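You operate a simulated robot arm through the tools that you are given. There is no shell and no other tool.

You run a simulated robot arm. Do the job below in one go: nothing can be reset, and whatever is moved stays where it is left.

JOB
Switch off the green and orange lights; stand them in the bench drawer.
Fine: shut the drawer again. Set down upright: what you pick out.

Only the result counts: the job must be done as asked and must still hold three seconds after the hand-in. Knocking over, shifting, dropping, spilling or breaking anything else fails it.

ROBOT AND FRAMES
A 7-joint arm with a three-finger gripper, fixed in place. Base frame: the origin is on the floor under the middle of its stand, x ahead of it, y to its left, z up; the work surface is at about z = 86. Units: cm, degrees, N and s.
With the tool pointing down near the work surface it reaches from about 10 to 88 cm from the base axis. Its first joint turns from -166.0 to 166.0 degrees. Payload 2.94 kg.
The tool frame sits at the grasp point between the pads (the TCP): z along the fingers, y along the line on which they close. The tips reach 3 cm beyond it. The gripper opens to 13.2 cm; its body begins 10.7 cm behind the TCP.
Orientation is that of the tool frame in the base frame, as a unit quaternion [x, y, z, w]. With the fingers straight down and closing along the base's y, the tool's x points along the base's -x, its y along +y and its z along -z.

CONTROLS
- The arm moves only by the tool play_rows. Its argument "steps" is one flat list of numbers, 7 for each row, row after row: the turn, a rotation vector about the base's x, y, z in degrees, then the shift along the base's x, y, z in cm, then the gripper command, from -1 (shut) to 1 (fully open), values between in proportion. In form: [wx, wy, wz, x, y, z, gripper, wx, wy, wz, x, y, z, gripper, ...]. A call has 1 to 20 rows; each row shifts and turns the commanded pose from where the row before left it. A row lasts 0.2 s, in which the tool goes at most 5 cm and 8.6 degrees; a call with a longer step from one row to the next is refused whole, and so is a gripper value outside its range. A pose out of reach is approached as far as the arm can. The call stops where the force on the tool passes 40 N (or 10 N more than at its start, if that is more) or the arm is blocked; 0.2 s more then pass. Each finger travels about 3.74 cm/s and halts on what it meets, pressing with about 21 N; the grip force reading is that of the motor and also rises with nothing between the fingers. The clock runs only during rows and for 0.2 s after the last one: add rows that do not move to give the fingers time. The reply holds the time, the measured pose of the TCP, the force on the tool along the base axes, the opening and the grip force, in the units named above and with some noise, with the torque about the TCP (base axes, N m) and any sound that the robot's microphone picked up, and new pictures: "show" is both (left out), scene, wrist or none.
- Cameras (640 x 400 px; columns grow to the right, rows downward): "scene" is fixed at [5.22, -50.21, 142.62]; the picture's right is [0.88, -0.47, 0.00], its down [-0.17, -0.31, -0.94] and it looks along [0.44, 0.83, -0.35] (base axes); focal length 337 px, centre (320, 200). "wrist" rides on the gripper at [7.2, 0.3, -14.4] in the tool frame; the picture's right is [-0.04, 1.00, 0.00], its down [-0.88, -0.04, -0.48] and it looks along [-0.48, -0.02, 0.88] (tool axes); focal length 256 px, centre (320, 200). There is no depth. A picture from a camera that has moved, and an enlarged one, comes with that camera's place and axes in the base frame and with its lens.
- raise_lower(by): moves the trunk up (or, below 0, down) by that many cm; the arm rides with it, the base frame stays. It gives what a move gives, with no picture.
- inspect(camera, box): a new picture of the part [left, top, right, bottom] of that camera's present view, enlarged. It takes no simulated time.
- close_job(): hands the job in; it is judged then, once.

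Nothing tells you positions but the pictures and the camera data. Unless the task says otherwise, let go and move clear before handing in.

The tools are called after "Request:" as name(argument=value, ...) on one line, values as JSON. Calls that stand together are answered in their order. play_rows: Moves the arm, as the interface text tells. Its arguments: {"type":"object","properties":{"steps":{"type":"array","items":{"type":"number"}},"show":{"type":"string","enum":["both","scene","wrist","none"]}},"required":["steps"]} The other tools are called the same way: raise_lower (by) moves the trunk up or down; inspect (camera, box) takes an enlarged picture of a part of a camera's view; close_job () hands the job in.

At the start:

```text
time_s: 0.0
tool_pos: [40.29, 42.44, 129.97]
tool_rot: [0.0, 1.0, 0.0, 0.0]
ft_force: [0.4, 0.4, 0.5]
wrist_torque: [0.01, 0.0, 0.0]
opening: 13.22
grip_force: 0.1
trunk travel left (down, up): [-32.5, 21.5]
```

scene: 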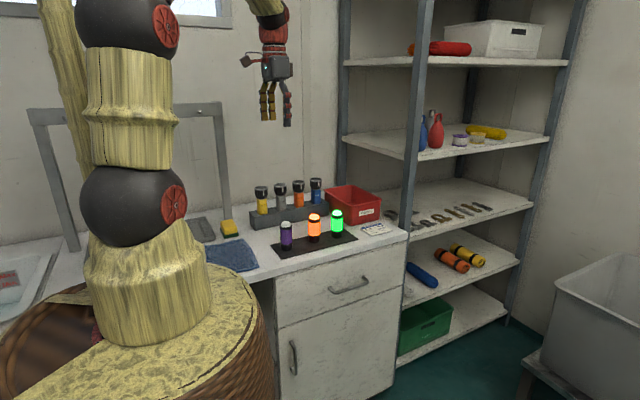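
wrist: 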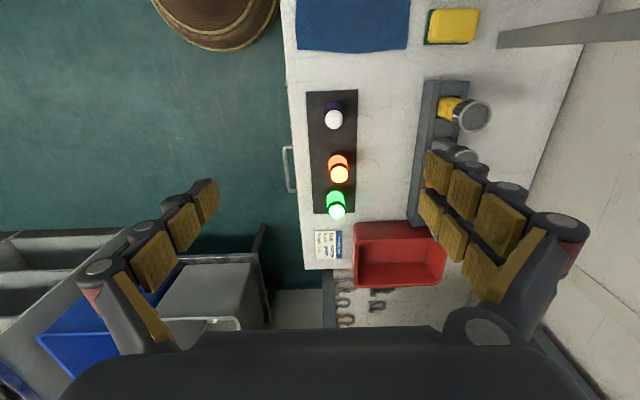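

I see a bench with three lights (purple, orange, green) on a dark mat, a drawer below with a handle, and more torches in a rack behind. I'll take enlarged pictures to work out the details before moving.

Request:
inspect(camera="scene", box=[230, 160, 420, 280])

Request:
inspect(camera="wrist", box=[260, 60, 480, 300])

Request:
inspect(camera="scene", box=[260, 230, 420, 400])

```text
3.33 times, centred on (325, 220) of scene
camera zoom: at [5.22, -50.21, 142.62], right [0.88, -0.47, 0.0], down [-0.17, -0.31, -0.94], along [0.44, 0.83, -0.35], focal length 1122 px, centre (303, 133)
```

zoom: 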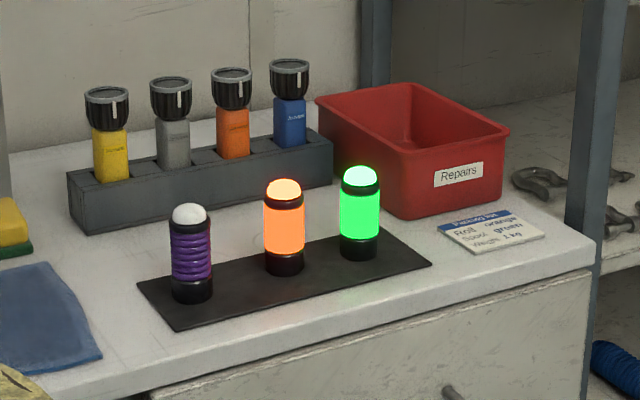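

```text
1.67 times, centred on (370, 180) of wrist
camera zoom: at [33.07, 42.95, 144.13], right [0.04, 1.0, 0.0], down [0.88, -0.04, 0.48], along [0.48, -0.02, -0.88], focal length 427 px, centre (237, 233)
```

zoom: 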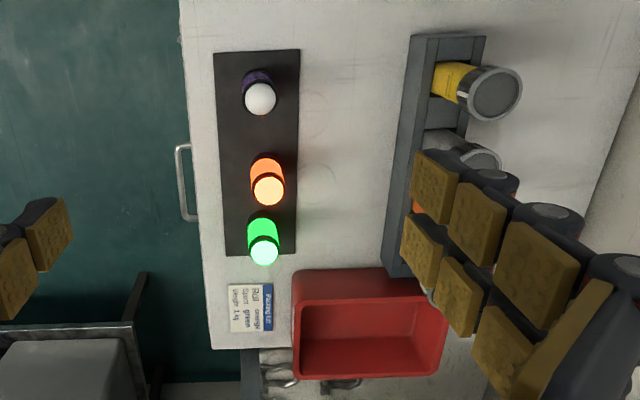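

```text
2.35 times, centred on (340, 315) of scene
camera zoom: at [5.22, -50.21, 142.62], right [0.88, -0.47, 0.0], down [-0.17, -0.31, -0.94], along [0.44, 0.83, -0.35], focal length 792 px, centre (273, -71)
```

zoom: 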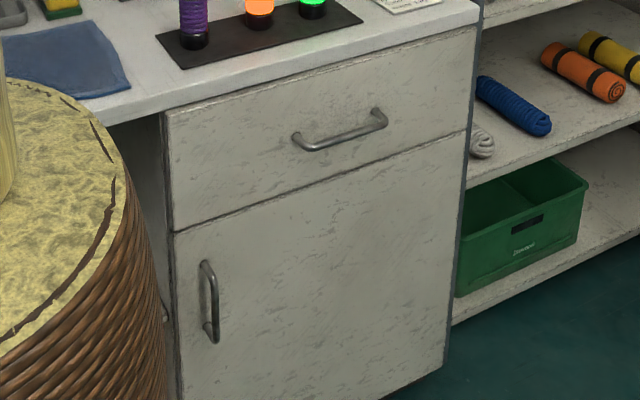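

The three lights are about 10 cm tall on the mat near x 45–64, y 46, and the drawer handle is near x 61, y 32, z 74. I'll bring the wrist camera closer to find out how the lights are switched.

Request:
play_rows(steps=[0, 0, 0, 1.2, 1, -3.5, 1, 0, 0, 0, 1.2, 1, -3.5, 1, 0, 0, 0, 1.2, 1, -3.5, 1, 0, 0, 0, 1.2, 0.5, -3.5, 1, 0, 0, 0, 0, 0, 0, 1], show="both")

```text
time_s: 1.2
tool_pos: [45.1, 46.02, 115.96]
tool_rot: [0.001, 1.0, 0.0, 0.0]
ft_force: [-0.5, -1.0, 0.2]
wrist_torque: [0.02, 0.02, -0.03]
opening: 13.22
grip_force: 0.1
trunk travel left (down, up): [-32.5, 21.5]
camera wrist: at [37.82, 46.44, 130.17], right [0.04, 1.0, 0.0], down [0.88, -0.04, 0.48], along [0.48, -0.02, -0.88], focal length 256 px, centre (320, 200)
```

scene: 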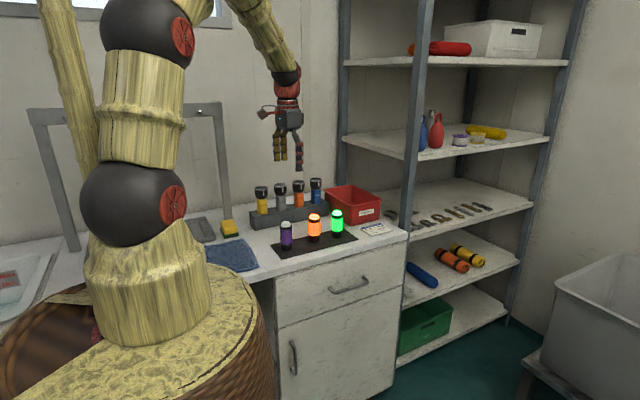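
wrist: 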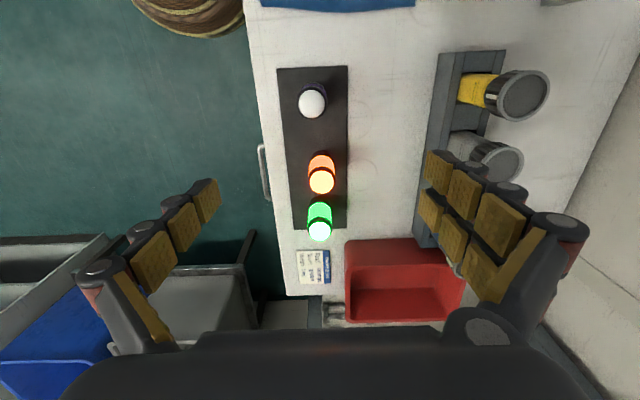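

Request:
inspect(camera="wrist", box=[260, 60, 380, 290])

Request:
inspect(camera="scene", box=[265, 200, 365, 265])

Request:
inspect(camera="scene", box=[350, 205, 410, 245])

```text
1.74 times, centred on (320, 175) of wrist
camera zoom: at [37.82, 46.44, 130.17], right [0.04, 1.0, 0.0], down [0.88, -0.04, 0.48], along [0.48, -0.02, -0.88], focal length 445 px, centre (320, 244)
```

zoom: 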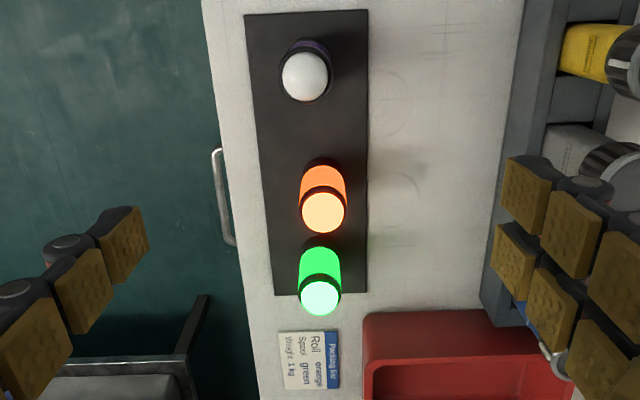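

```text
6.15 times, centred on (315, 232) of scene
camera zoom: at [5.22, -50.21, 142.62], right [0.88, -0.47, 0.0], down [-0.17, -0.31, -0.94], along [0.44, 0.83, -0.35], focal length 2072 px, centre (351, 0)
```

zoom: 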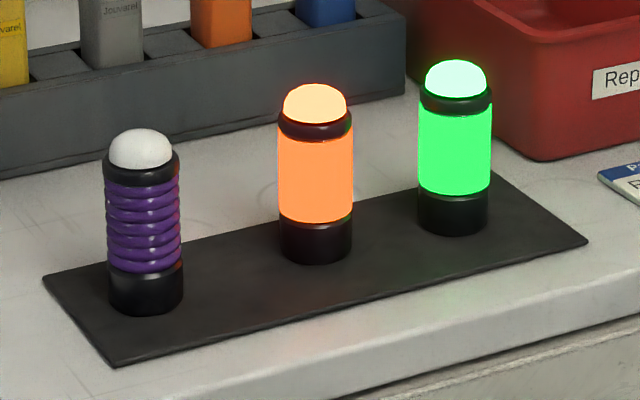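

```text
10.00 times, centred on (380, 225) of scene
camera zoom: at [5.22, -50.21, 142.62], right [0.88, -0.47, 0.0], down [-0.17, -0.31, -0.94], along [0.44, 0.83, -0.35], focal length 3368 px, centre (-280, -50)
```

zoom: 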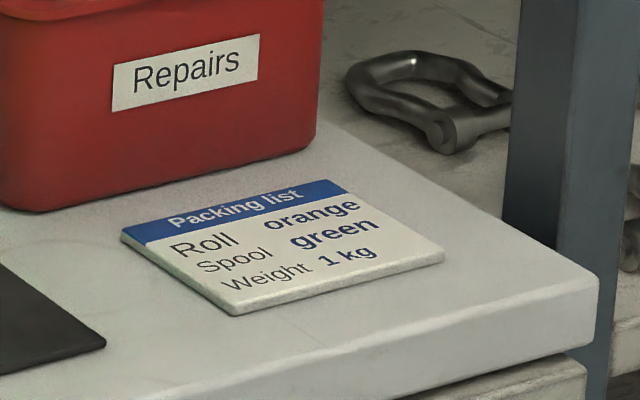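

The domes on top look like push buttons (purple's is off and white). I estimate orange at (53.6, 46.0) and green at (62.5, 45.5), tops near z 97.4. I'll close the fingers, go above the orange dome and look again before pressing.

Request:
play_rows(steps=[0, 0, 0, 2.5, 0, 0, -1, 0, 0, 0, 2.5, 0, 0, -1, 0, 0, 0, 2.5, 0, 0, -1, 0, 0, 0, 1, 0, 0, -1, 0, 0, 0, 0, 0, -2.5, -1, 0, 0, 0, 0, 0, -2.5, -1, 0, 0, 0, 0, 0, -2.0, -1, 0, 0, 0, 0, 0, -2.0, -1, 0, 0, 0, 0, 0, -1, -1, 0, 0, 0, 0, 0, 0, -1, 0, 0, 0, 0, 0, 0, -1], show="both")

```text
time_s: 3.6
tool_pos: [53.66, 45.94, 105.76]
tool_rot: [0.0, 1.0, -0.001, 0.001]
ft_force: [0.3, -0.1, 0.0]
wrist_torque: [0.0, -0.02, -0.04]
opening: 0.0
grip_force: 21.4
trunk travel left (down, up): [-32.5, 21.5]
camera wrist: at [46.39, 46.45, 120.16], right [0.04, 1.0, 0.0], down [0.88, -0.04, 0.48], along [0.47, -0.02, -0.88], focal length 256 px, centre (320, 200)
```

scene: 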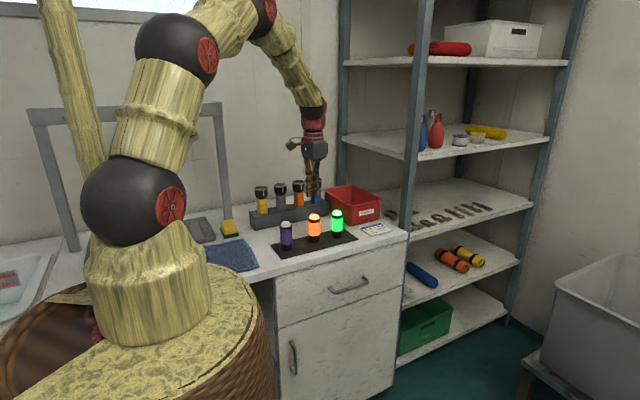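
wrist: 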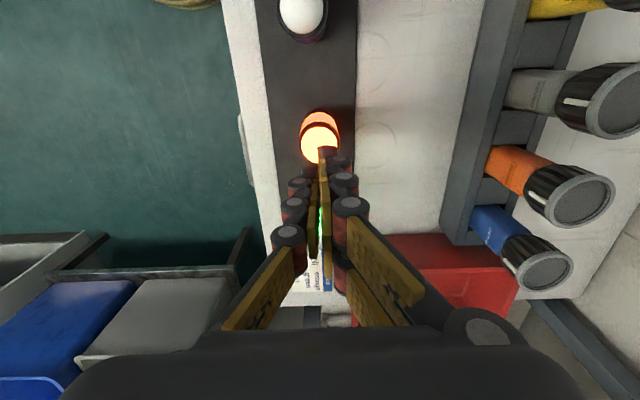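

The fingers are shut just above the orange dome. I'll zoom in to check alignment of tips with the dome.

Request:
inspect(camera="wrist", box=[260, 90, 400, 260])

Request:
inspect(camera="scene", box=[270, 130, 370, 260])

```text
2.35 times, centred on (330, 175) of wrist
camera zoom: at [46.39, 46.45, 120.16], right [0.04, 1.0, 0.0], down [0.88, -0.04, 0.48], along [0.47, -0.02, -0.88], focal length 602 px, centre (296, 259)
```

zoom: 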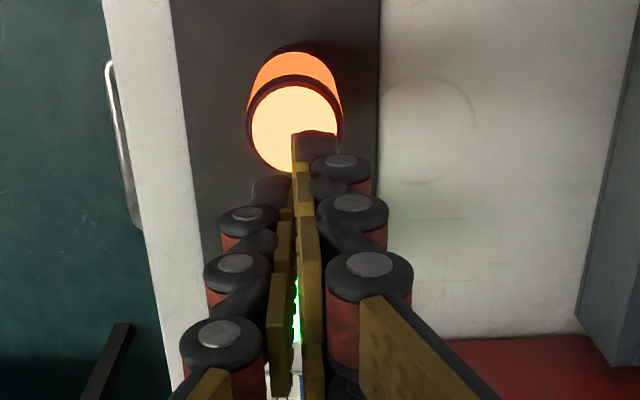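

```text
3.08 times, centred on (320, 195) of scene
camera zoom: at [5.22, -50.21, 142.62], right [0.88, -0.47, 0.0], down [-0.17, -0.31, -0.94], along [0.44, 0.83, -0.35], focal length 1036 px, centre (320, 215)
```

zoom: 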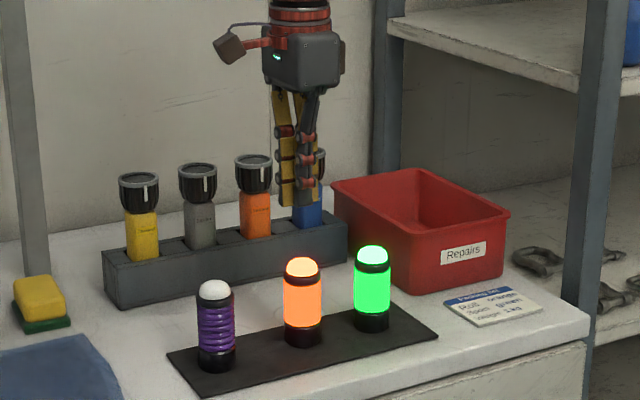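

Tips are centred over the dome. I'll lower to just above it, then press in small steps while watching force and sound.

Request:
play_rows(steps=[0, 0, 0, 0, 0.1, -1.4, -1, 0, 0, 0, 0, 0, -1.4, -1, 0, 0, 0, 0, 0, -1.4, -1, 0, 0, 0, 0, 0, -0.3, -1, 0, 0, 0, 0, 0, -0.3, -1, 0, 0, 0, 0, 0, -0.2, -1, 0, 0, 0, 0, 0, 0, -1], show="both")

```text
time_s: 5.2
tool_pos: [53.65, 46.18, 100.91]
tool_rot: [-0.001, 1.0, 0.0, 0.0]
ft_force: [0.7, 0.6, -0.3]
wrist_torque: [-0.03, -0.01, 0.0]
opening: 0.01
grip_force: 20.9
trunk travel left (down, up): [-32.5, 21.5]
camera wrist: at [46.37, 46.58, 115.15], right [0.04, 1.0, 0.0], down [0.88, -0.04, 0.48], along [0.48, -0.02, -0.88], focal length 256 px, centre (320, 200)
```

scene: 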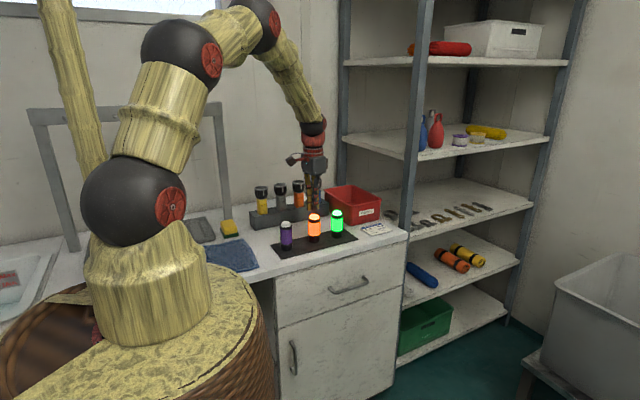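
wrist: 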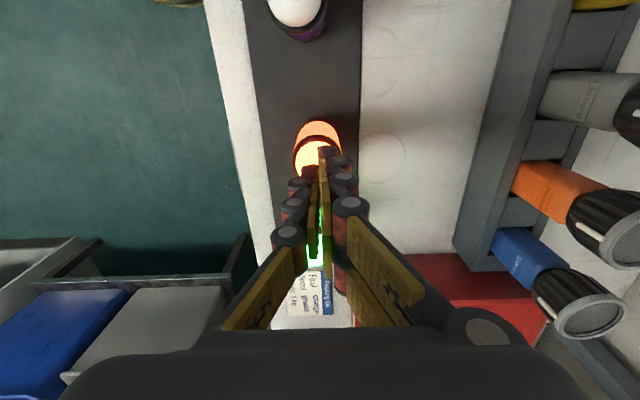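

No contact yet with the tips near z 97.9. I'll keep pressing down slowly.

Request:
play_rows(steps=[0, 0, 0, 0, 0, -0.2, -1, 0, 0, 0, 0, 0, -0.2, -1, 0, 0, 0, 0, 0, -0.2, -1, 0, 0, 0, 0, 0, 0, -1], show="scene")

Request:
inspect(camera="scene", box=[270, 150, 370, 260])

```text
time_s: 6.2
tool_pos: [53.56, 46.08, 100.16]
tool_rot: [-0.001, 1.0, 0.0, -0.001]
ft_force: [0.0, 0.4, -0.5]
wrist_torque: [-0.01, 0.01, -0.02]
opening: 0.0
grip_force: 20.8
trunk travel left (down, up): [-32.5, 21.5]
```

scene: 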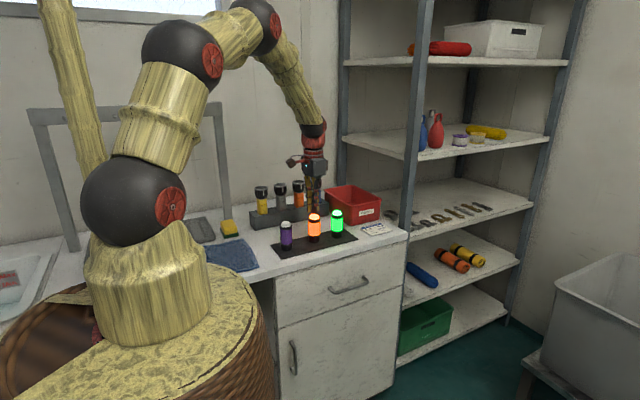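

```text
3.64 times, centred on (320, 205) of scene
camera zoom: at [5.22, -50.21, 142.62], right [0.88, -0.47, 0.0], down [-0.17, -0.31, -0.94], along [0.44, 0.83, -0.35], focal length 1225 px, centre (320, 182)
```

zoom: 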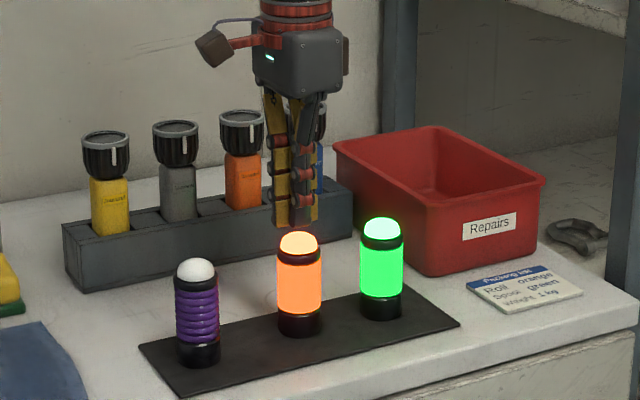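

There's still a small gap of under a centimetre above the dome. I'll continue down in small steps.

Request:
play_rows(steps=[0, 0, 0, 0, 0, -0.2, -1, 0, 0, 0, 0, 0, -0.2, -1, 0, 0, 0, 0, 0, -0.2, -1, 0, 0, 0, 0, 0, 0, -1], show="scene")

Request:
inspect(camera="scene", box=[270, 150, 370, 260])

```text
time_s: 7.2
tool_pos: [53.53, 46.13, 99.68]
tool_rot: [0.0, 1.0, 0.0, 0.0]
ft_force: [0.4, -0.8, 0.0]
wrist_torque: [-0.03, 0.0, 0.02]
opening: 0.0
grip_force: 21.0
trunk travel left (down, up): [-32.5, 21.5]
```

scene: 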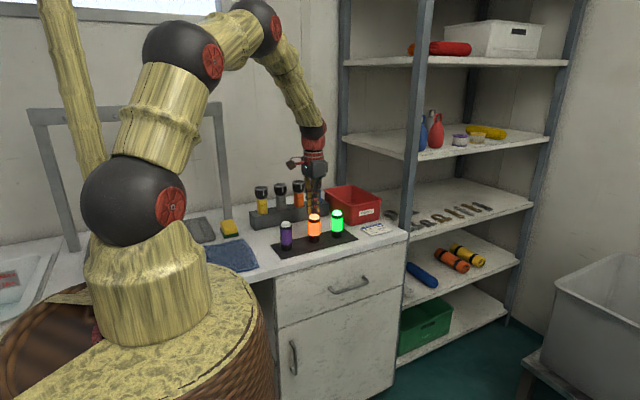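

```text
3.64 times, centred on (320, 205) of scene
camera zoom: at [5.22, -50.21, 142.62], right [0.88, -0.47, 0.0], down [-0.17, -0.31, -0.94], along [0.44, 0.83, -0.35], focal length 1225 px, centre (320, 182)
```

zoom: 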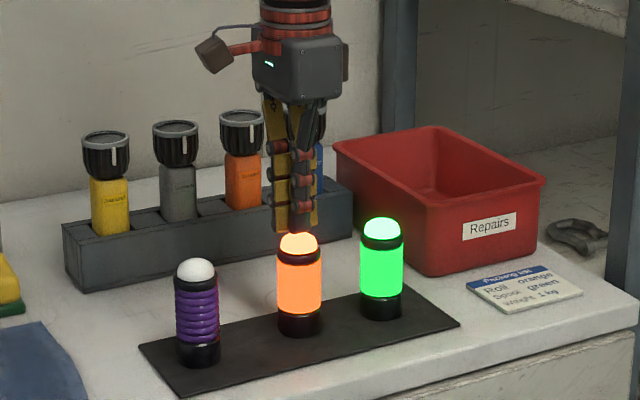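

The tips are now just at the dome's top and nothing is touching yet. I'll press further.

Request:
play_rows(steps=[0, 0, 0, 0, 0, -0.2, -1, 0, 0, 0, 0, 0, -0.2, -1, 0, 0, 0, 0, 0, -0.1, -1, 0, 0, 0, 0, 0, 0, -1], show="scene")

Request:
inspect(camera="scene", box=[270, 150, 370, 260])

Request:
inspect(camera="wrist", box=[260, 90, 400, 260])

```text
time_s: 8.2
tool_pos: [53.55, 46.12, 99.19]
tool_rot: [0.0, 1.0, 0.0, 0.0]
ft_force: [-0.4, -0.4, 1.1]
wrist_torque: [0.04, -0.03, 0.02]
opening: 0.6
grip_force: 21.5
trunk travel left (down, up): [-32.5, 21.5]
```

scene: 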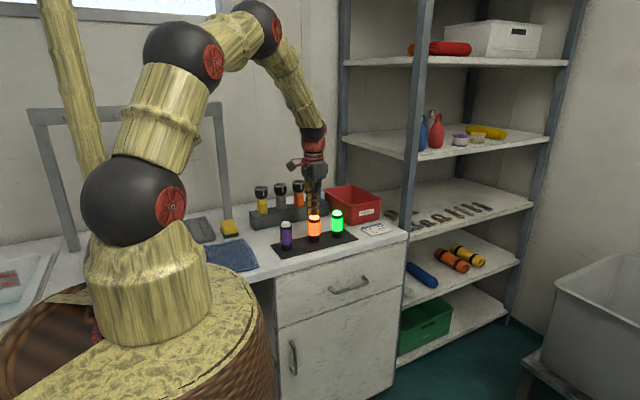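

```text
3.64 times, centred on (320, 205) of scene
camera zoom: at [5.22, -50.21, 142.62], right [0.88, -0.47, 0.0], down [-0.17, -0.31, -0.94], along [0.44, 0.83, -0.35], focal length 1225 px, centre (320, 182)
```

zoom: 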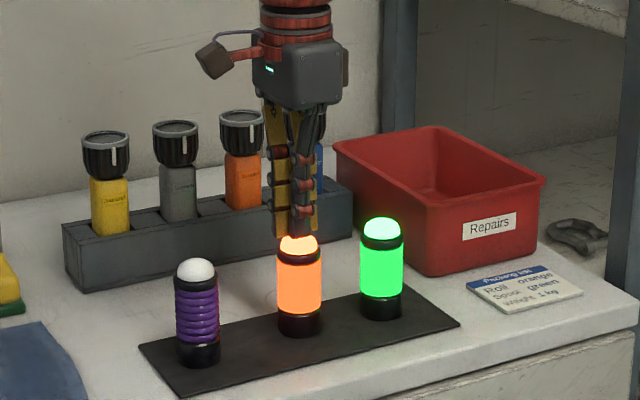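

```text
2.35 times, centred on (330, 175) of wrist
camera zoom: at [46.38, 46.57, 113.42], right [0.04, 1.0, 0.0], down [0.88, -0.04, 0.48], along [0.48, -0.02, -0.88], focal length 602 px, centre (296, 259)
```

zoom: 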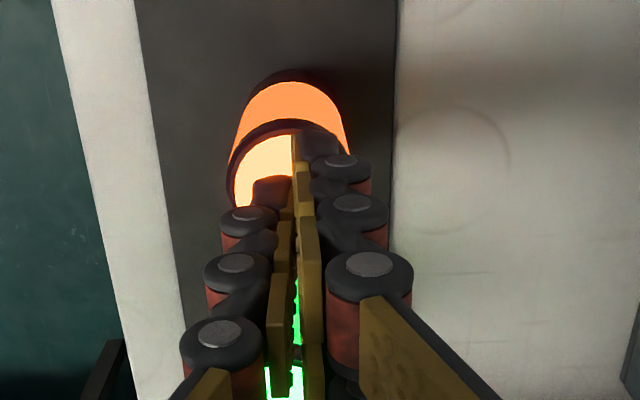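

The dome touched and is spreading the fingers slightly (opening 0.6), at very low force. I'll press a bit further in small steps.

Request:
play_rows(steps=[0, 0, 0, 0, 0, -0.2, -1, 0, 0, 0, 0, 0, 0, -1], show="none")

Request:
inspect(camera="scene", box=[270, 150, 370, 260])

```text
time_s: 8.8
tool_pos: [53.76, 46.19, 99.0]
tool_rot: [0.001, 1.0, 0.001, 0.0]
ft_force: [-0.2, -0.6, 1.9]
wrist_torque: [0.01, 0.01, 0.04]
opening: 0.61
grip_force: 21.2
trunk travel left (down, up): [-32.5, 21.5]
```

```text
3.64 times, centred on (320, 205) of scene
camera zoom: at [5.22, -50.21, 142.62], right [0.88, -0.47, 0.0], down [-0.17, -0.31, -0.94], along [0.44, 0.83, -0.35], focal length 1225 px, centre (320, 182)
```

zoom: 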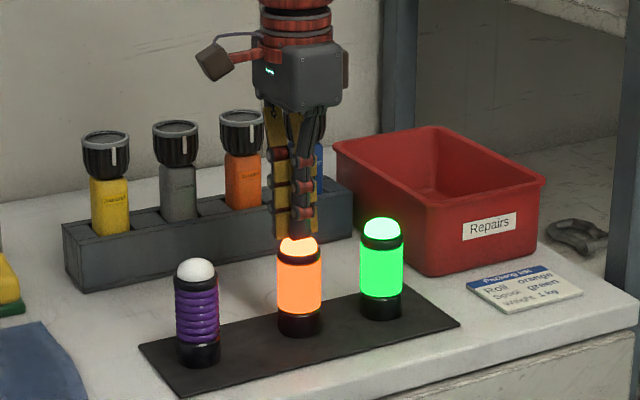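

Force climbs softly, like a sprung button. I'll keep pressing a little at a time.

Request:
play_rows(steps=[0, 0, 0, 0, 0, -0.15, -1, 0, 0, 0, 0, 0, 0, -1], show="none")

Request:
inspect(camera="scene", box=[270, 150, 370, 260])

```text
time_s: 9.4
tool_pos: [53.74, 46.14, 98.84]
tool_rot: [-0.001, 1.0, 0.0, 0.0]
ft_force: [1.1, 0.0, 2.2]
wrist_torque: [0.0, 0.01, 0.0]
opening: 0.61
grip_force: 21.4
trunk travel left (down, up): [-32.5, 21.5]
heard: click
```

```text
3.64 times, centred on (320, 205) of scene
camera zoom: at [5.22, -50.21, 142.62], right [0.88, -0.47, 0.0], down [-0.17, -0.31, -0.94], along [0.44, 0.83, -0.35], focal length 1225 px, centre (320, 182)
```

zoom: 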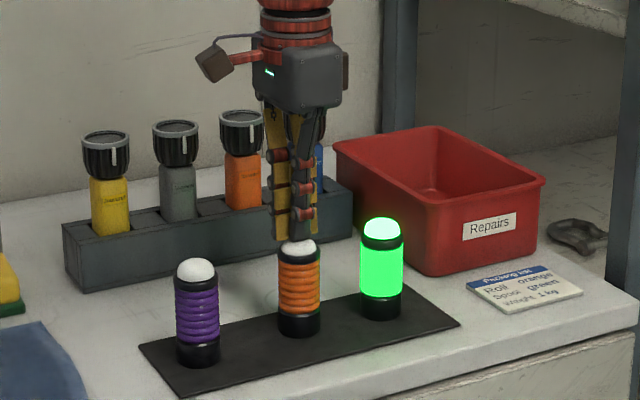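

A click, and the orange light went out. I'll lift straight up and move over the green one, then check alignment.

Request:
play_rows(steps=[0, 0, 0, 0, 0, 0.5, -1, 0, 0, 0, 0, 0, 1.5, -1, 0, 0, 0, 0, 0, 2.5, -1, 0, 0, 0, 0, 0, 2.5, -1, 0, 0, 0, 2.2, -0.15, 0, -1, 0, 0, 0, 2.2, -0.15, 0, -1, 0, 0, 0, 2.2, -0.15, 0, -1, 0, 0, 0, 2.2, -0.15, 0, -1, 0, 0, 0, 0, 0, -2, -1, 0, 0, 0, 0, 0, 0, -1], show="both")

Request:
inspect(camera="wrist", box=[260, 90, 400, 260])

Request:
inspect(camera="scene", box=[270, 150, 370, 260])

```text
time_s: 11.6
tool_pos: [62.4, 45.53, 103.91]
tool_rot: [0.001, 1.0, 0.0, 0.0]
ft_force: [-0.2, 0.9, -0.4]
wrist_torque: [0.0, 0.01, -0.02]
opening: 0.0
grip_force: 21.6
trunk travel left (down, up): [-32.5, 21.5]
camera wrist: at [55.15, 45.96, 118.12], right [0.04, 1.0, 0.0], down [0.88, -0.04, 0.48], along [0.48, -0.02, -0.88], focal length 256 px, centre (320, 200)
```

scene: 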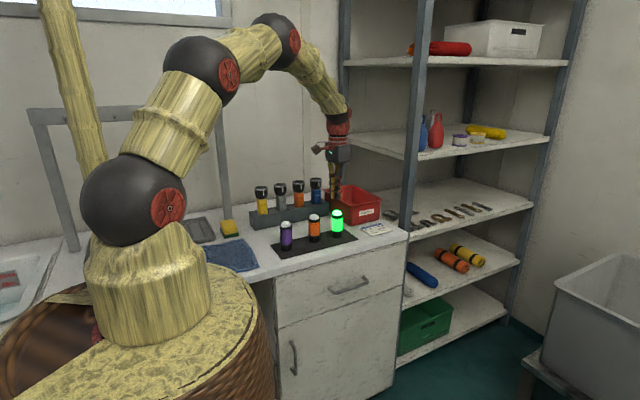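
wrist: 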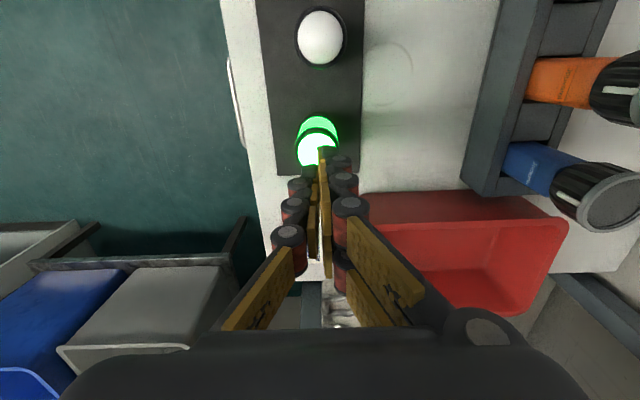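

```text
2.35 times, centred on (330, 175) of wrist
camera zoom: at [55.15, 45.96, 118.12], right [0.04, 1.0, 0.0], down [0.88, -0.04, 0.48], along [0.48, -0.02, -0.88], focal length 602 px, centre (296, 259)
```

zoom: 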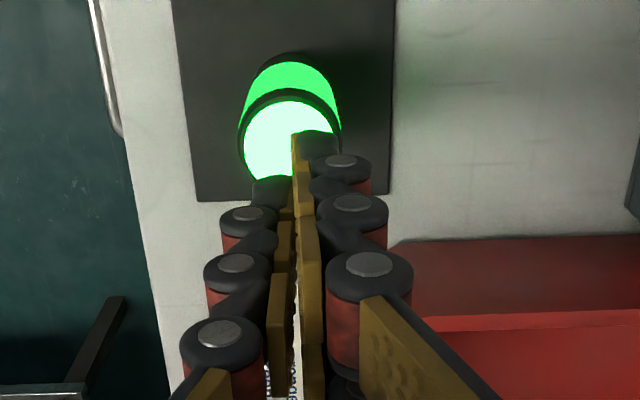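

```text
3.64 times, centred on (320, 205) of scene
camera zoom: at [5.22, -50.21, 142.62], right [0.88, -0.47, 0.0], down [-0.17, -0.31, -0.94], along [0.44, 0.83, -0.35], focal length 1225 px, centre (320, 182)
```

zoom: 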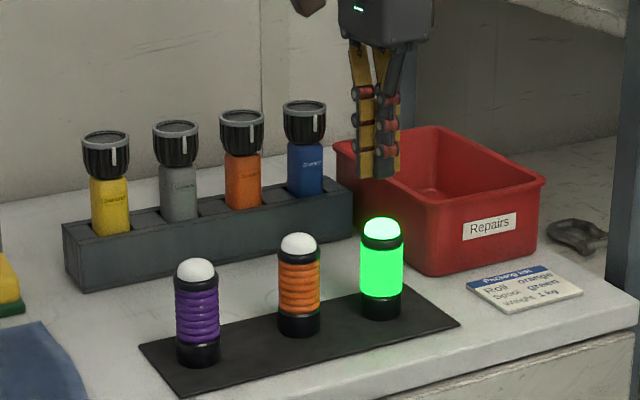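

Orange stays off and the green dome is aligned under the tips. I'll descend to contact and press gently.

Request:
play_rows(steps=[0, 0, 0, -0.1, 0, -1.5, -1, 0, 0, 0, 0, 0, -1.5, -1, 0, 0, 0, 0, 0, -1.3, -1, 0, 0, 0, 0, 0, -0.3, -1, 0, 0, 0, 0, 0, -0.1, -1, 0, 0, 0, 0, 0, -0.1, -1, 0, 0, 0, 0, 0, 0, -1], show="none")

Request:
inspect(camera="scene", box=[270, 150, 370, 260])

```text
time_s: 13.2
tool_pos: [62.25, 45.52, 98.96]
tool_rot: [0.001, 1.0, -0.001, 0.0]
ft_force: [-0.1, -0.7, 1.3]
wrist_torque: [0.0, 0.01, -0.01]
opening: 0.59
grip_force: 21.1
trunk travel left (down, up): [-32.5, 21.5]
```

```text
3.64 times, centred on (320, 205) of scene
camera zoom: at [5.22, -50.21, 142.62], right [0.88, -0.47, 0.0], down [-0.17, -0.31, -0.94], along [0.44, 0.83, -0.35], focal length 1225 px, centre (320, 182)
```

zoom: 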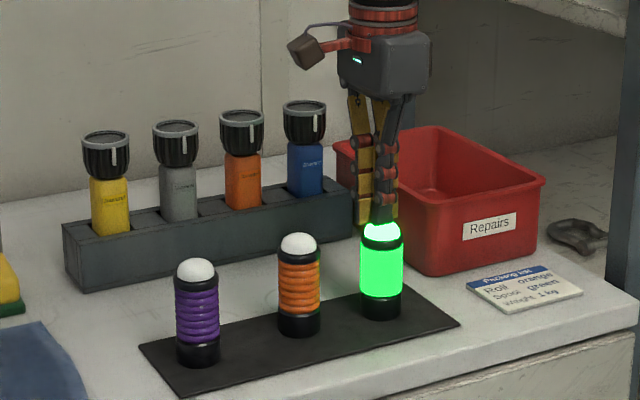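

The dome is touched with about 1.3 N, and the light is still on. I'll press slightly more.

Request:
play_rows(steps=[0, 0, 0, 0, 0, -0.1, -1, 0, 0, 0, 0, 0, 0, -1], show="none")

Request:
inspect(camera="scene", box=[270, 150, 370, 260])

```text
time_s: 13.8
tool_pos: [62.18, 45.58, 98.88]
tool_rot: [0.0, 1.0, -0.001, 0.001]
ft_force: [1.1, -0.6, 2.0]
wrist_torque: [-0.01, -0.02, 0.01]
opening: 0.61
grip_force: 20.5
trunk travel left (down, up): [-32.5, 21.5]
```

```text
3.64 times, centred on (320, 205) of scene
camera zoom: at [5.22, -50.21, 142.62], right [0.88, -0.47, 0.0], down [-0.17, -0.31, -0.94], along [0.44, 0.83, -0.35], focal length 1225 px, centre (320, 182)
```

zoom: 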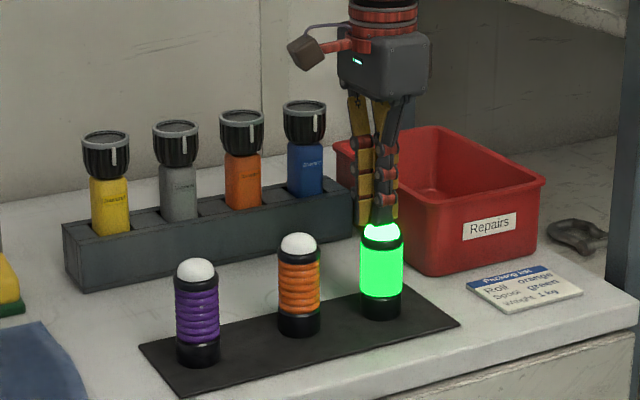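

Force is 2.0 N with no click yet, so I'll press another step.

Request:
play_rows(steps=[0, 0, 0, 0, 0, -0.1, -1, 0, 0, 0, 0, 0, 0, -1], show="none")

Request:
inspect(camera="scene", box=[270, 150, 370, 260])

```text
time_s: 14.4
tool_pos: [62.27, 45.52, 98.77]
tool_rot: [0.0, 1.0, 0.0, 0.0]
ft_force: [-0.9, 0.3, 2.0]
wrist_torque: [-0.02, 0.0, 0.01]
opening: 0.59
grip_force: 21.6
trunk travel left (down, up): [-32.5, 21.5]
heard: click
```

```text
3.64 times, centred on (320, 205) of scene
camera zoom: at [5.22, -50.21, 142.62], right [0.88, -0.47, 0.0], down [-0.17, -0.31, -0.94], along [0.44, 0.83, -0.35], focal length 1225 px, centre (320, 182)
```

zoom: 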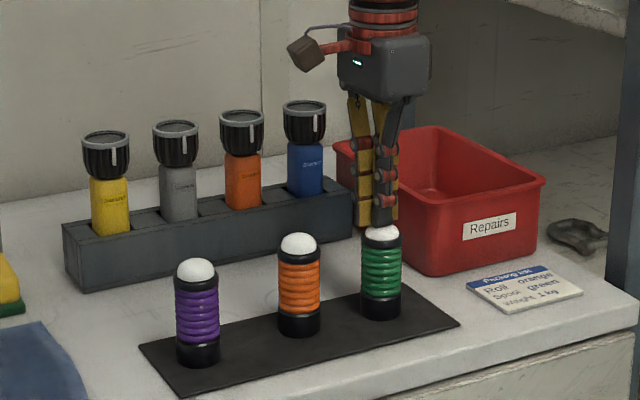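

Both lights are off. I'll lift clear and move out in front of the bench, tilting the tool forward so it can grip the drawer handle from the front.

Request:
play_rows(steps=[0, 0, 0, 0, 0, 0.5, -1, 0, 0, 0, 0, 0, 2, -1, 0, 0, 0, 0, 0, 4, -1, 0, 0, 0, 0, 0, 4, -1, 0, 0, 0, 0, -3, 2, -1, 0, 0, 0, 0, -4.5, 0, -1, 0, 0, 0, 0, -4.5, 0, -1, 0, 0, 0, 0, -4.5, 0, -1, 0, 0, 0, -0.2, -4.5, 0, -1, 0, 0, 0, -0.2, -4.5, 0, -1, 0, 0, 0, -0.2, -4.5, 0, -1, 0, 0, 0, -0.2, -3.5, 0, -1, 0, 0, 0, 0, 0, 0, -1], show="both")

```text
time_s: 17.2
tool_pos: [61.47, 11.93, 111.34]
tool_rot: [-0.001, 1.0, 0.0, 0.0]
ft_force: [-0.1, 0.4, 0.9]
wrist_torque: [0.01, -0.01, 0.01]
opening: 0.0
grip_force: 20.5
trunk travel left (down, up): [-32.5, 21.5]
camera wrist: at [54.23, 12.38, 125.51], right [0.04, 1.0, 0.0], down [0.88, -0.04, 0.48], along [0.47, -0.02, -0.88], focal length 256 px, centre (320, 200)
```

scene: 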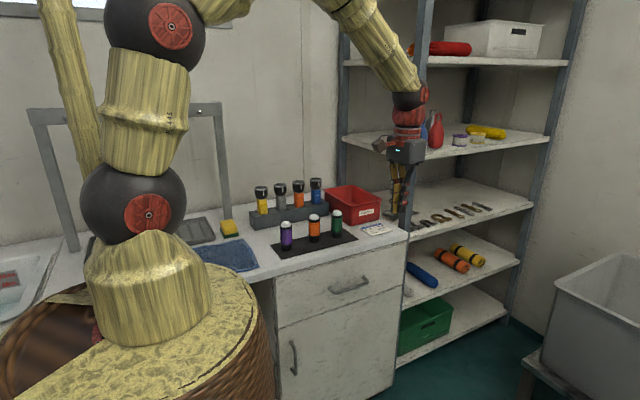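
wrist: 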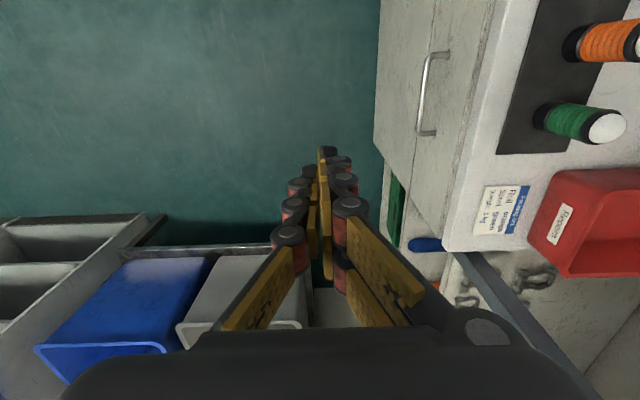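

Lights are confirmed dark. I'll now tilt the tool about 75° toward the drawer and partially open the fingers.

Request:
play_rows(steps=[8.4, 0, 0, 0, 0, -2, -0.1, 8.4, 0, 0, 0, 0, -2, -0.1, 8.4, 0, 0, 0, 0, -2, -0.1, 8.4, 0, 0, 0, 0, -2, -0.1, 8.4, 0, 0, 0, 0, -2, -0.1, 8.4, 0, 0, 0, 0, -2, -0.1, 8.4, 0, 0, 0, 0, -2, -0.1, 8.4, 0, 0, 0, 0, -2, -0.1, 7.8, 0, 0, 0, 0, -2, -0.1, 0, 0, 0, 0, 0, 0, -0.1, 0, 0, 0, 0, 0, 0, -0.1], show="both")

```text
time_s: 19.6
tool_pos: [61.45, 12.18, 93.21]
tool_rot: [0.0, 0.793, 0.609, 0.0]
ft_force: [-1.0, 0.2, -0.2]
wrist_torque: [0.01, 0.01, -0.01]
opening: 5.95
grip_force: 0.0
trunk travel left (down, up): [-32.5, 21.5]
camera wrist: at [54.28, -1.63, 97.17], right [0.04, 0.26, 0.97], down [0.88, -0.47, 0.09], along [0.48, 0.84, -0.25], focal length 256 px, centre (320, 200)
```

scene: 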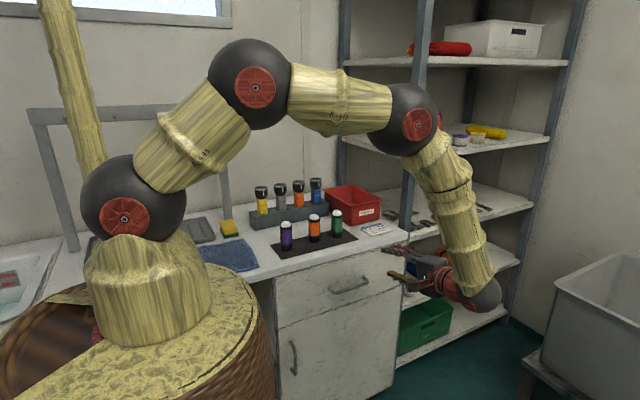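
wrist: 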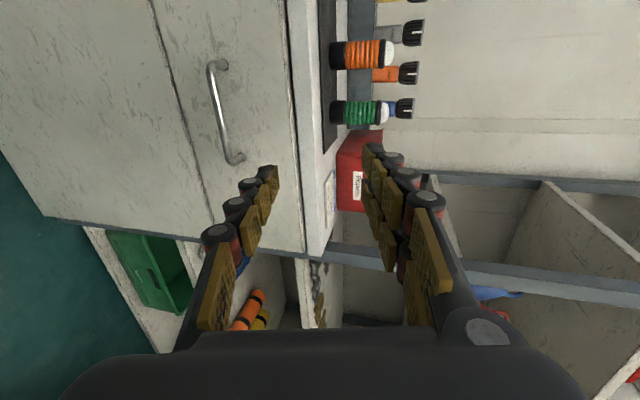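

The handle bar triangulates to about y 32.5, z 72.2, x 54.6–68. I'll lower to a pre-approach point about 10 cm in front of it and re-check.

Request:
play_rows(steps=[0, 0, 0, -0.05, 1.5, -3.0, -0.1, 0, 0, 0, -0.05, 1.5, -3.0, -0.1, 0, 0, 0, -0.05, 1.5, -3.0, -0.1, 0, 0, 0, -0.05, 1.5, -3.0, -0.1, 0, 0, 0, -0.05, 1.5, -3.0, -0.1, 0, 0, 0, -0.05, 1.5, -3.0, -0.1, 0, 0, 0, 0, 0, 0, -0.1], show="both")

Request:
inspect(camera="wrist", box=[160, 60, 480, 300])

Request:
inspect(camera="scene", box=[270, 220, 510, 380])

```text
time_s: 21.2
tool_pos: [61.23, 20.95, 75.24]
tool_rot: [-0.001, 0.793, 0.609, 0.0]
ft_force: [0.5, -0.5, 0.5]
wrist_torque: [-0.04, -0.01, 0.0]
opening: 5.91
grip_force: 0.1
trunk travel left (down, up): [-32.5, 21.5]
camera wrist: at [54.04, 7.33, 79.22], right [0.04, 0.26, 0.96], down [0.88, -0.47, 0.09], along [0.47, 0.84, -0.25], focal length 256 px, centre (320, 200)
```

scene: 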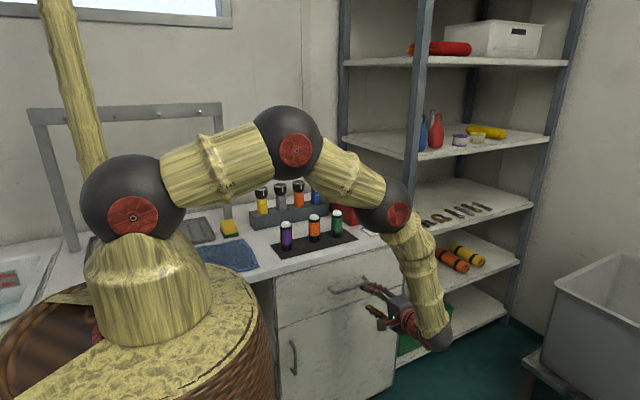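
wrist: 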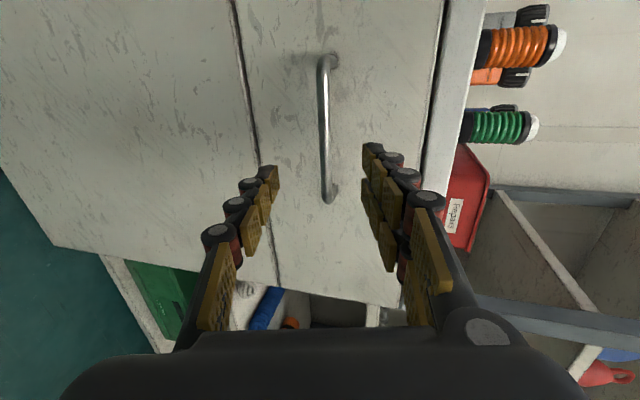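

```text
1.67 times, centred on (320, 180) of wrist
camera zoom: at [54.04, 7.33, 79.22], right [0.04, 0.26, 0.96], down [0.88, -0.47, 0.09], along [0.47, 0.84, -0.25], focal length 427 px, centre (320, 233)
```

zoom: 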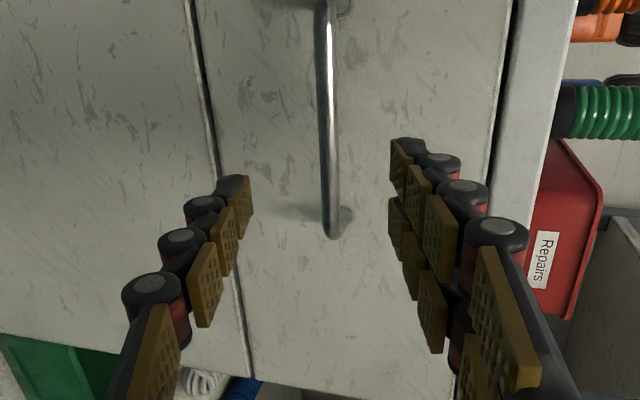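

```text
2.50 times, centred on (390, 300) of scene
camera zoom: at [5.22, -50.21, 142.62], right [0.88, -0.47, 0.0], down [-0.17, -0.31, -0.94], along [0.44, 0.83, -0.35], focal length 842 px, centre (145, -50)
```

zoom: 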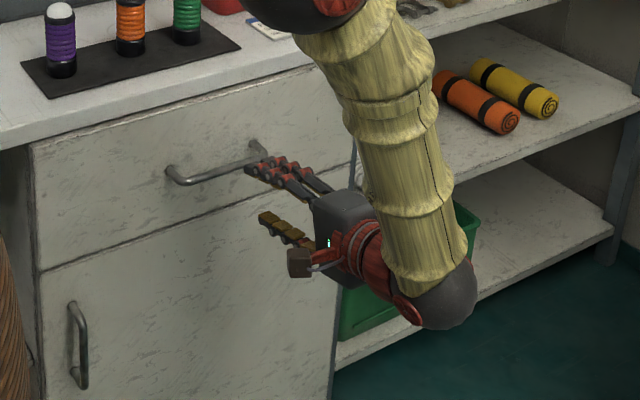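

The bar sits between the open fingers along the approach line. I'll advance along the tool axis so the bar lies between the pads, then close.

Request:
play_rows(steps=[0, 0, 0, -0.05, 2.6, -0.6, -0.1, 0, 0, 0, -0.05, 2.6, -0.6, -0.1, 0, 0, 0, -0.05, 2.6, -0.6, -0.1, 0, 0, 0, -0.05, 1.4, -0.3, -0.1, 0, 0, 0, 0, 1.2, -0.3, -0.1, 0, 0, 0, 0, 0, 0, -0.1], show="both")

Request:
inspect(camera="wrist", box=[200, 60, 440, 260])

```text
time_s: 22.6
tool_pos: [60.98, 31.27, 72.95]
tool_rot: [0.001, 0.793, 0.609, 0.0]
ft_force: [-0.3, 0.3, 1.0]
wrist_torque: [-0.02, 0.04, 0.03]
opening: 5.94
grip_force: 0.1
trunk travel left (down, up): [-32.5, 21.5]
camera wrist: at [53.81, 17.69, 76.83], right [0.04, 0.26, 0.96], down [0.88, -0.47, 0.09], along [0.47, 0.84, -0.25], focal length 256 px, centre (320, 200)
```

scene: 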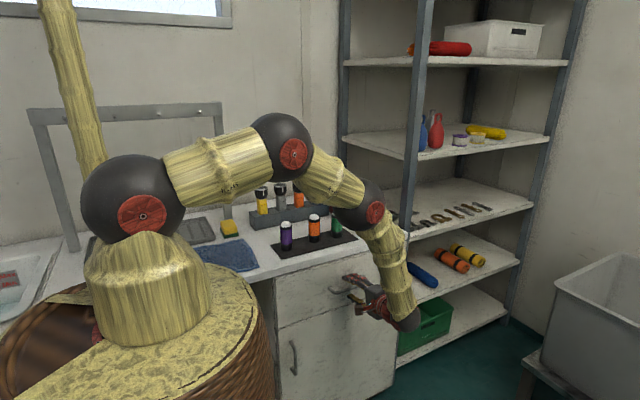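
wrist: 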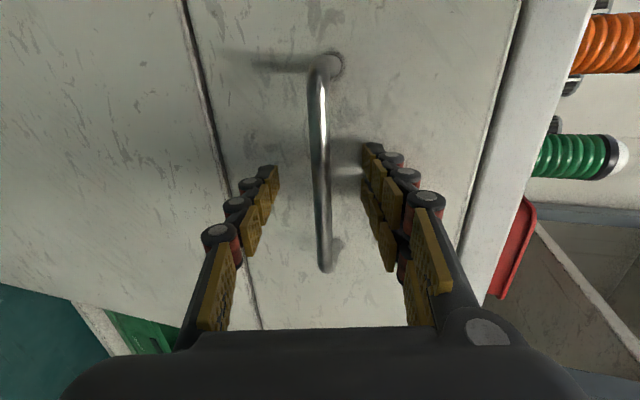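

```text
2.00 times, centred on (320, 160) of wrist
camera zoom: at [53.81, 17.69, 76.83], right [0.04, 0.26, 0.96], down [0.88, -0.47, 0.09], along [0.47, 0.84, -0.25], focal length 512 px, centre (320, 280)
```

zoom: 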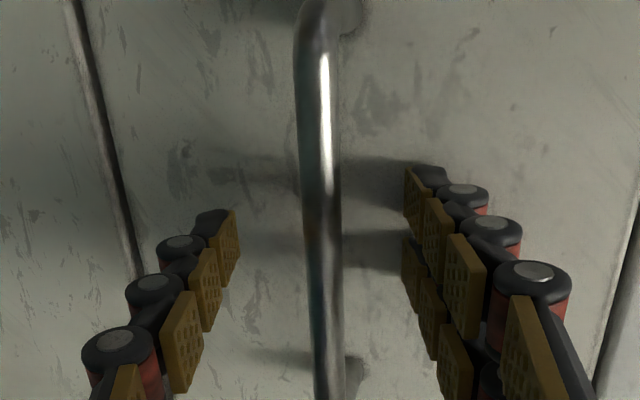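

The bar is centred between the pads. I'll close on it.

Request:
play_rows(steps=[0, 0, 0, 0, 0, 0, -1, 0, 0, 0, 0, 0, 0, -1, 0, 0, 0, 0, 0, 0, -1, 0, 0, 0, 0, 0, 0, -1, 0, 0, 0, 0, 0, 0, -1, 0, 0, 0, 0, 0, 0, -1], show="wrist")

```text
time_s: 24.0
tool_pos: [60.98, 31.32, 73.02]
tool_rot: [-0.002, 0.793, 0.609, 0.0]
ft_force: [-1.2, 3.0, 9.4]
wrist_torque: [0.02, 0.22, 0.31]
opening: 1.08
grip_force: 37.8
trunk travel left (down, up): [-32.5, 21.5]
camera wrist: at [53.81, 17.68, 76.93], right [0.04, 0.26, 0.97], down [0.88, -0.47, 0.09], along [0.47, 0.84, -0.25], focal length 256 px, centre (320, 200)
```

wrist: 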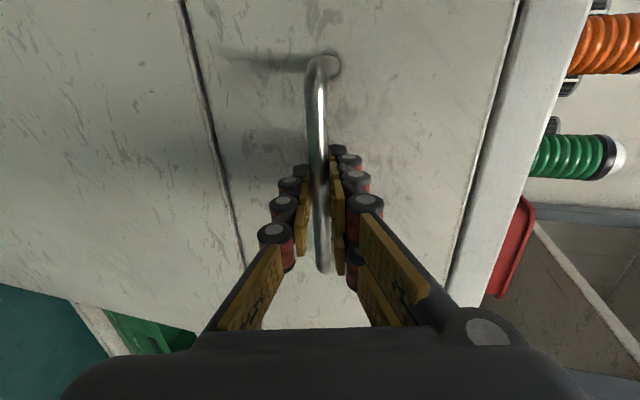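

The bar is gripped (opening 1.08). I'll pull the drawer out slowly.

Request:
play_rows(steps=[0, 0, 0, 0, 0, 0.1, -1, 0, 0, 0, 0, -0.5, 0, -1, 0, 0, 0, 0, -0.5, 0, -1, 0, 0, 0, 0, -0.8, 0, -1, 0, 0, 0, 0, -0.8, 0, -1, 0, 0, 0, 0, -0.8, 0, -1, 0, 0, 0, 0, 0, 0, -1], show="both")

```text
time_s: 25.6
tool_pos: [61.11, 27.96, 73.04]
tool_rot: [-0.001, 0.793, 0.609, -0.001]
ft_force: [3.0, -1.8, 6.3]
wrist_torque: [0.02, -0.05, -0.28]
opening: 1.07
grip_force: 37.4
trunk travel left (down, up): [-32.5, 21.5]
camera wrist: at [53.8, 14.27, 76.94], right [0.04, 0.26, 0.97], down [0.88, -0.47, 0.09], along [0.48, 0.84, -0.25], focal length 256 px, centre (320, 200)
```

scene: 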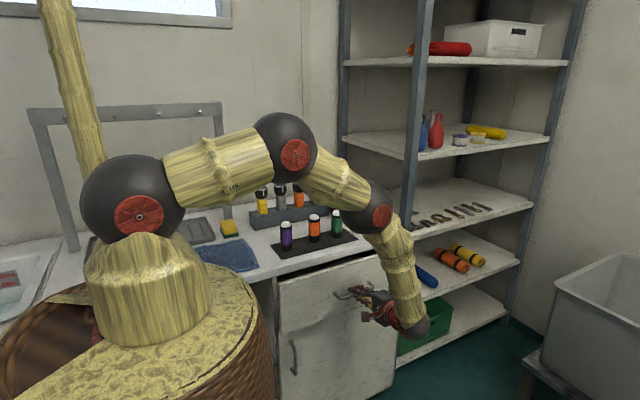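
wrist: 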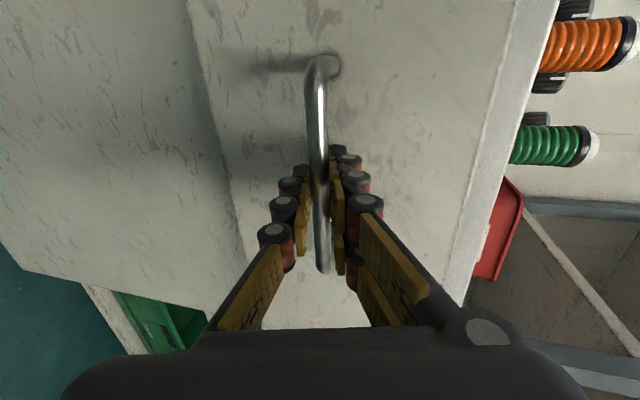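

The drawer is sliding open smoothly. I'll continue pulling.

Request:
play_rows(steps=[0, 0, 0, 0, -0.8, 0, -1, 0, 0, 0, 0, -1, 0, -1, 0, 0, 0, 0, -1, 0, -1, 0, 0, 0, 0, -1, 0, -1, 0, 0, 0, 0, -1, 0, -1, 0, 0, 0, 0, -1, 0, -1, 0, 0, 0, 0, -1, 0, -1, 0, 0, 0, 0, -1, 0, -1, 0, 0, 0, 0, -1, 0, -1, 0, 0, 0, 0, -1, 0, -1, 0, 0, 0, 0, -0.7, 0, -1, 0, 0, 0, 0, 0, 0, -1], show="both")

```text
time_s: 28.2
tool_pos: [61.04, 17.35, 72.93]
tool_rot: [0.0, 0.794, 0.608, 0.0]
ft_force: [4.0, 0.4, 10.4]
wrist_torque: [0.01, -0.03, -0.21]
opening: 1.01
grip_force: 37.6
trunk travel left (down, up): [-32.5, 21.5]
camera wrist: at [53.81, 3.78, 76.94], right [0.04, 0.26, 0.97], down [0.88, -0.47, 0.09], along [0.47, 0.84, -0.25], focal length 256 px, centre (320, 200)
```

scene: 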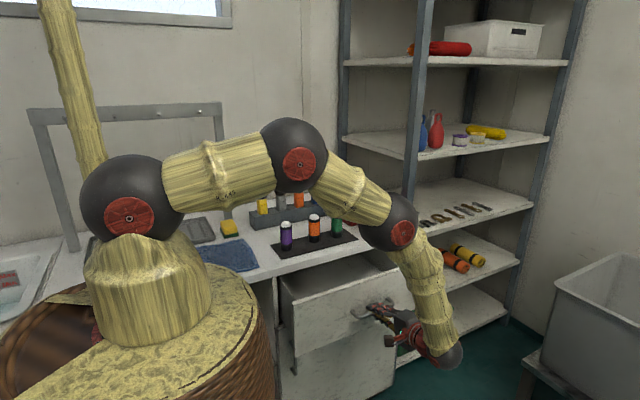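
wrist: 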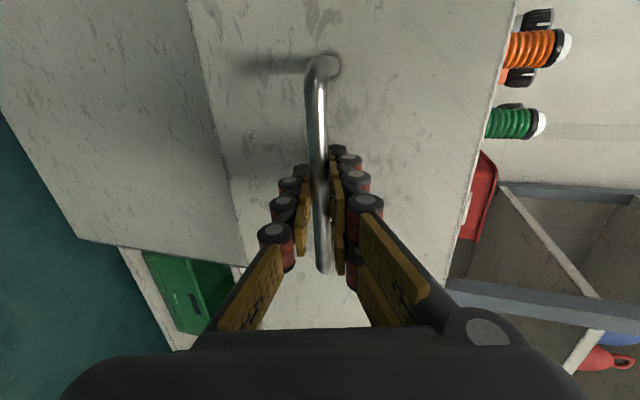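

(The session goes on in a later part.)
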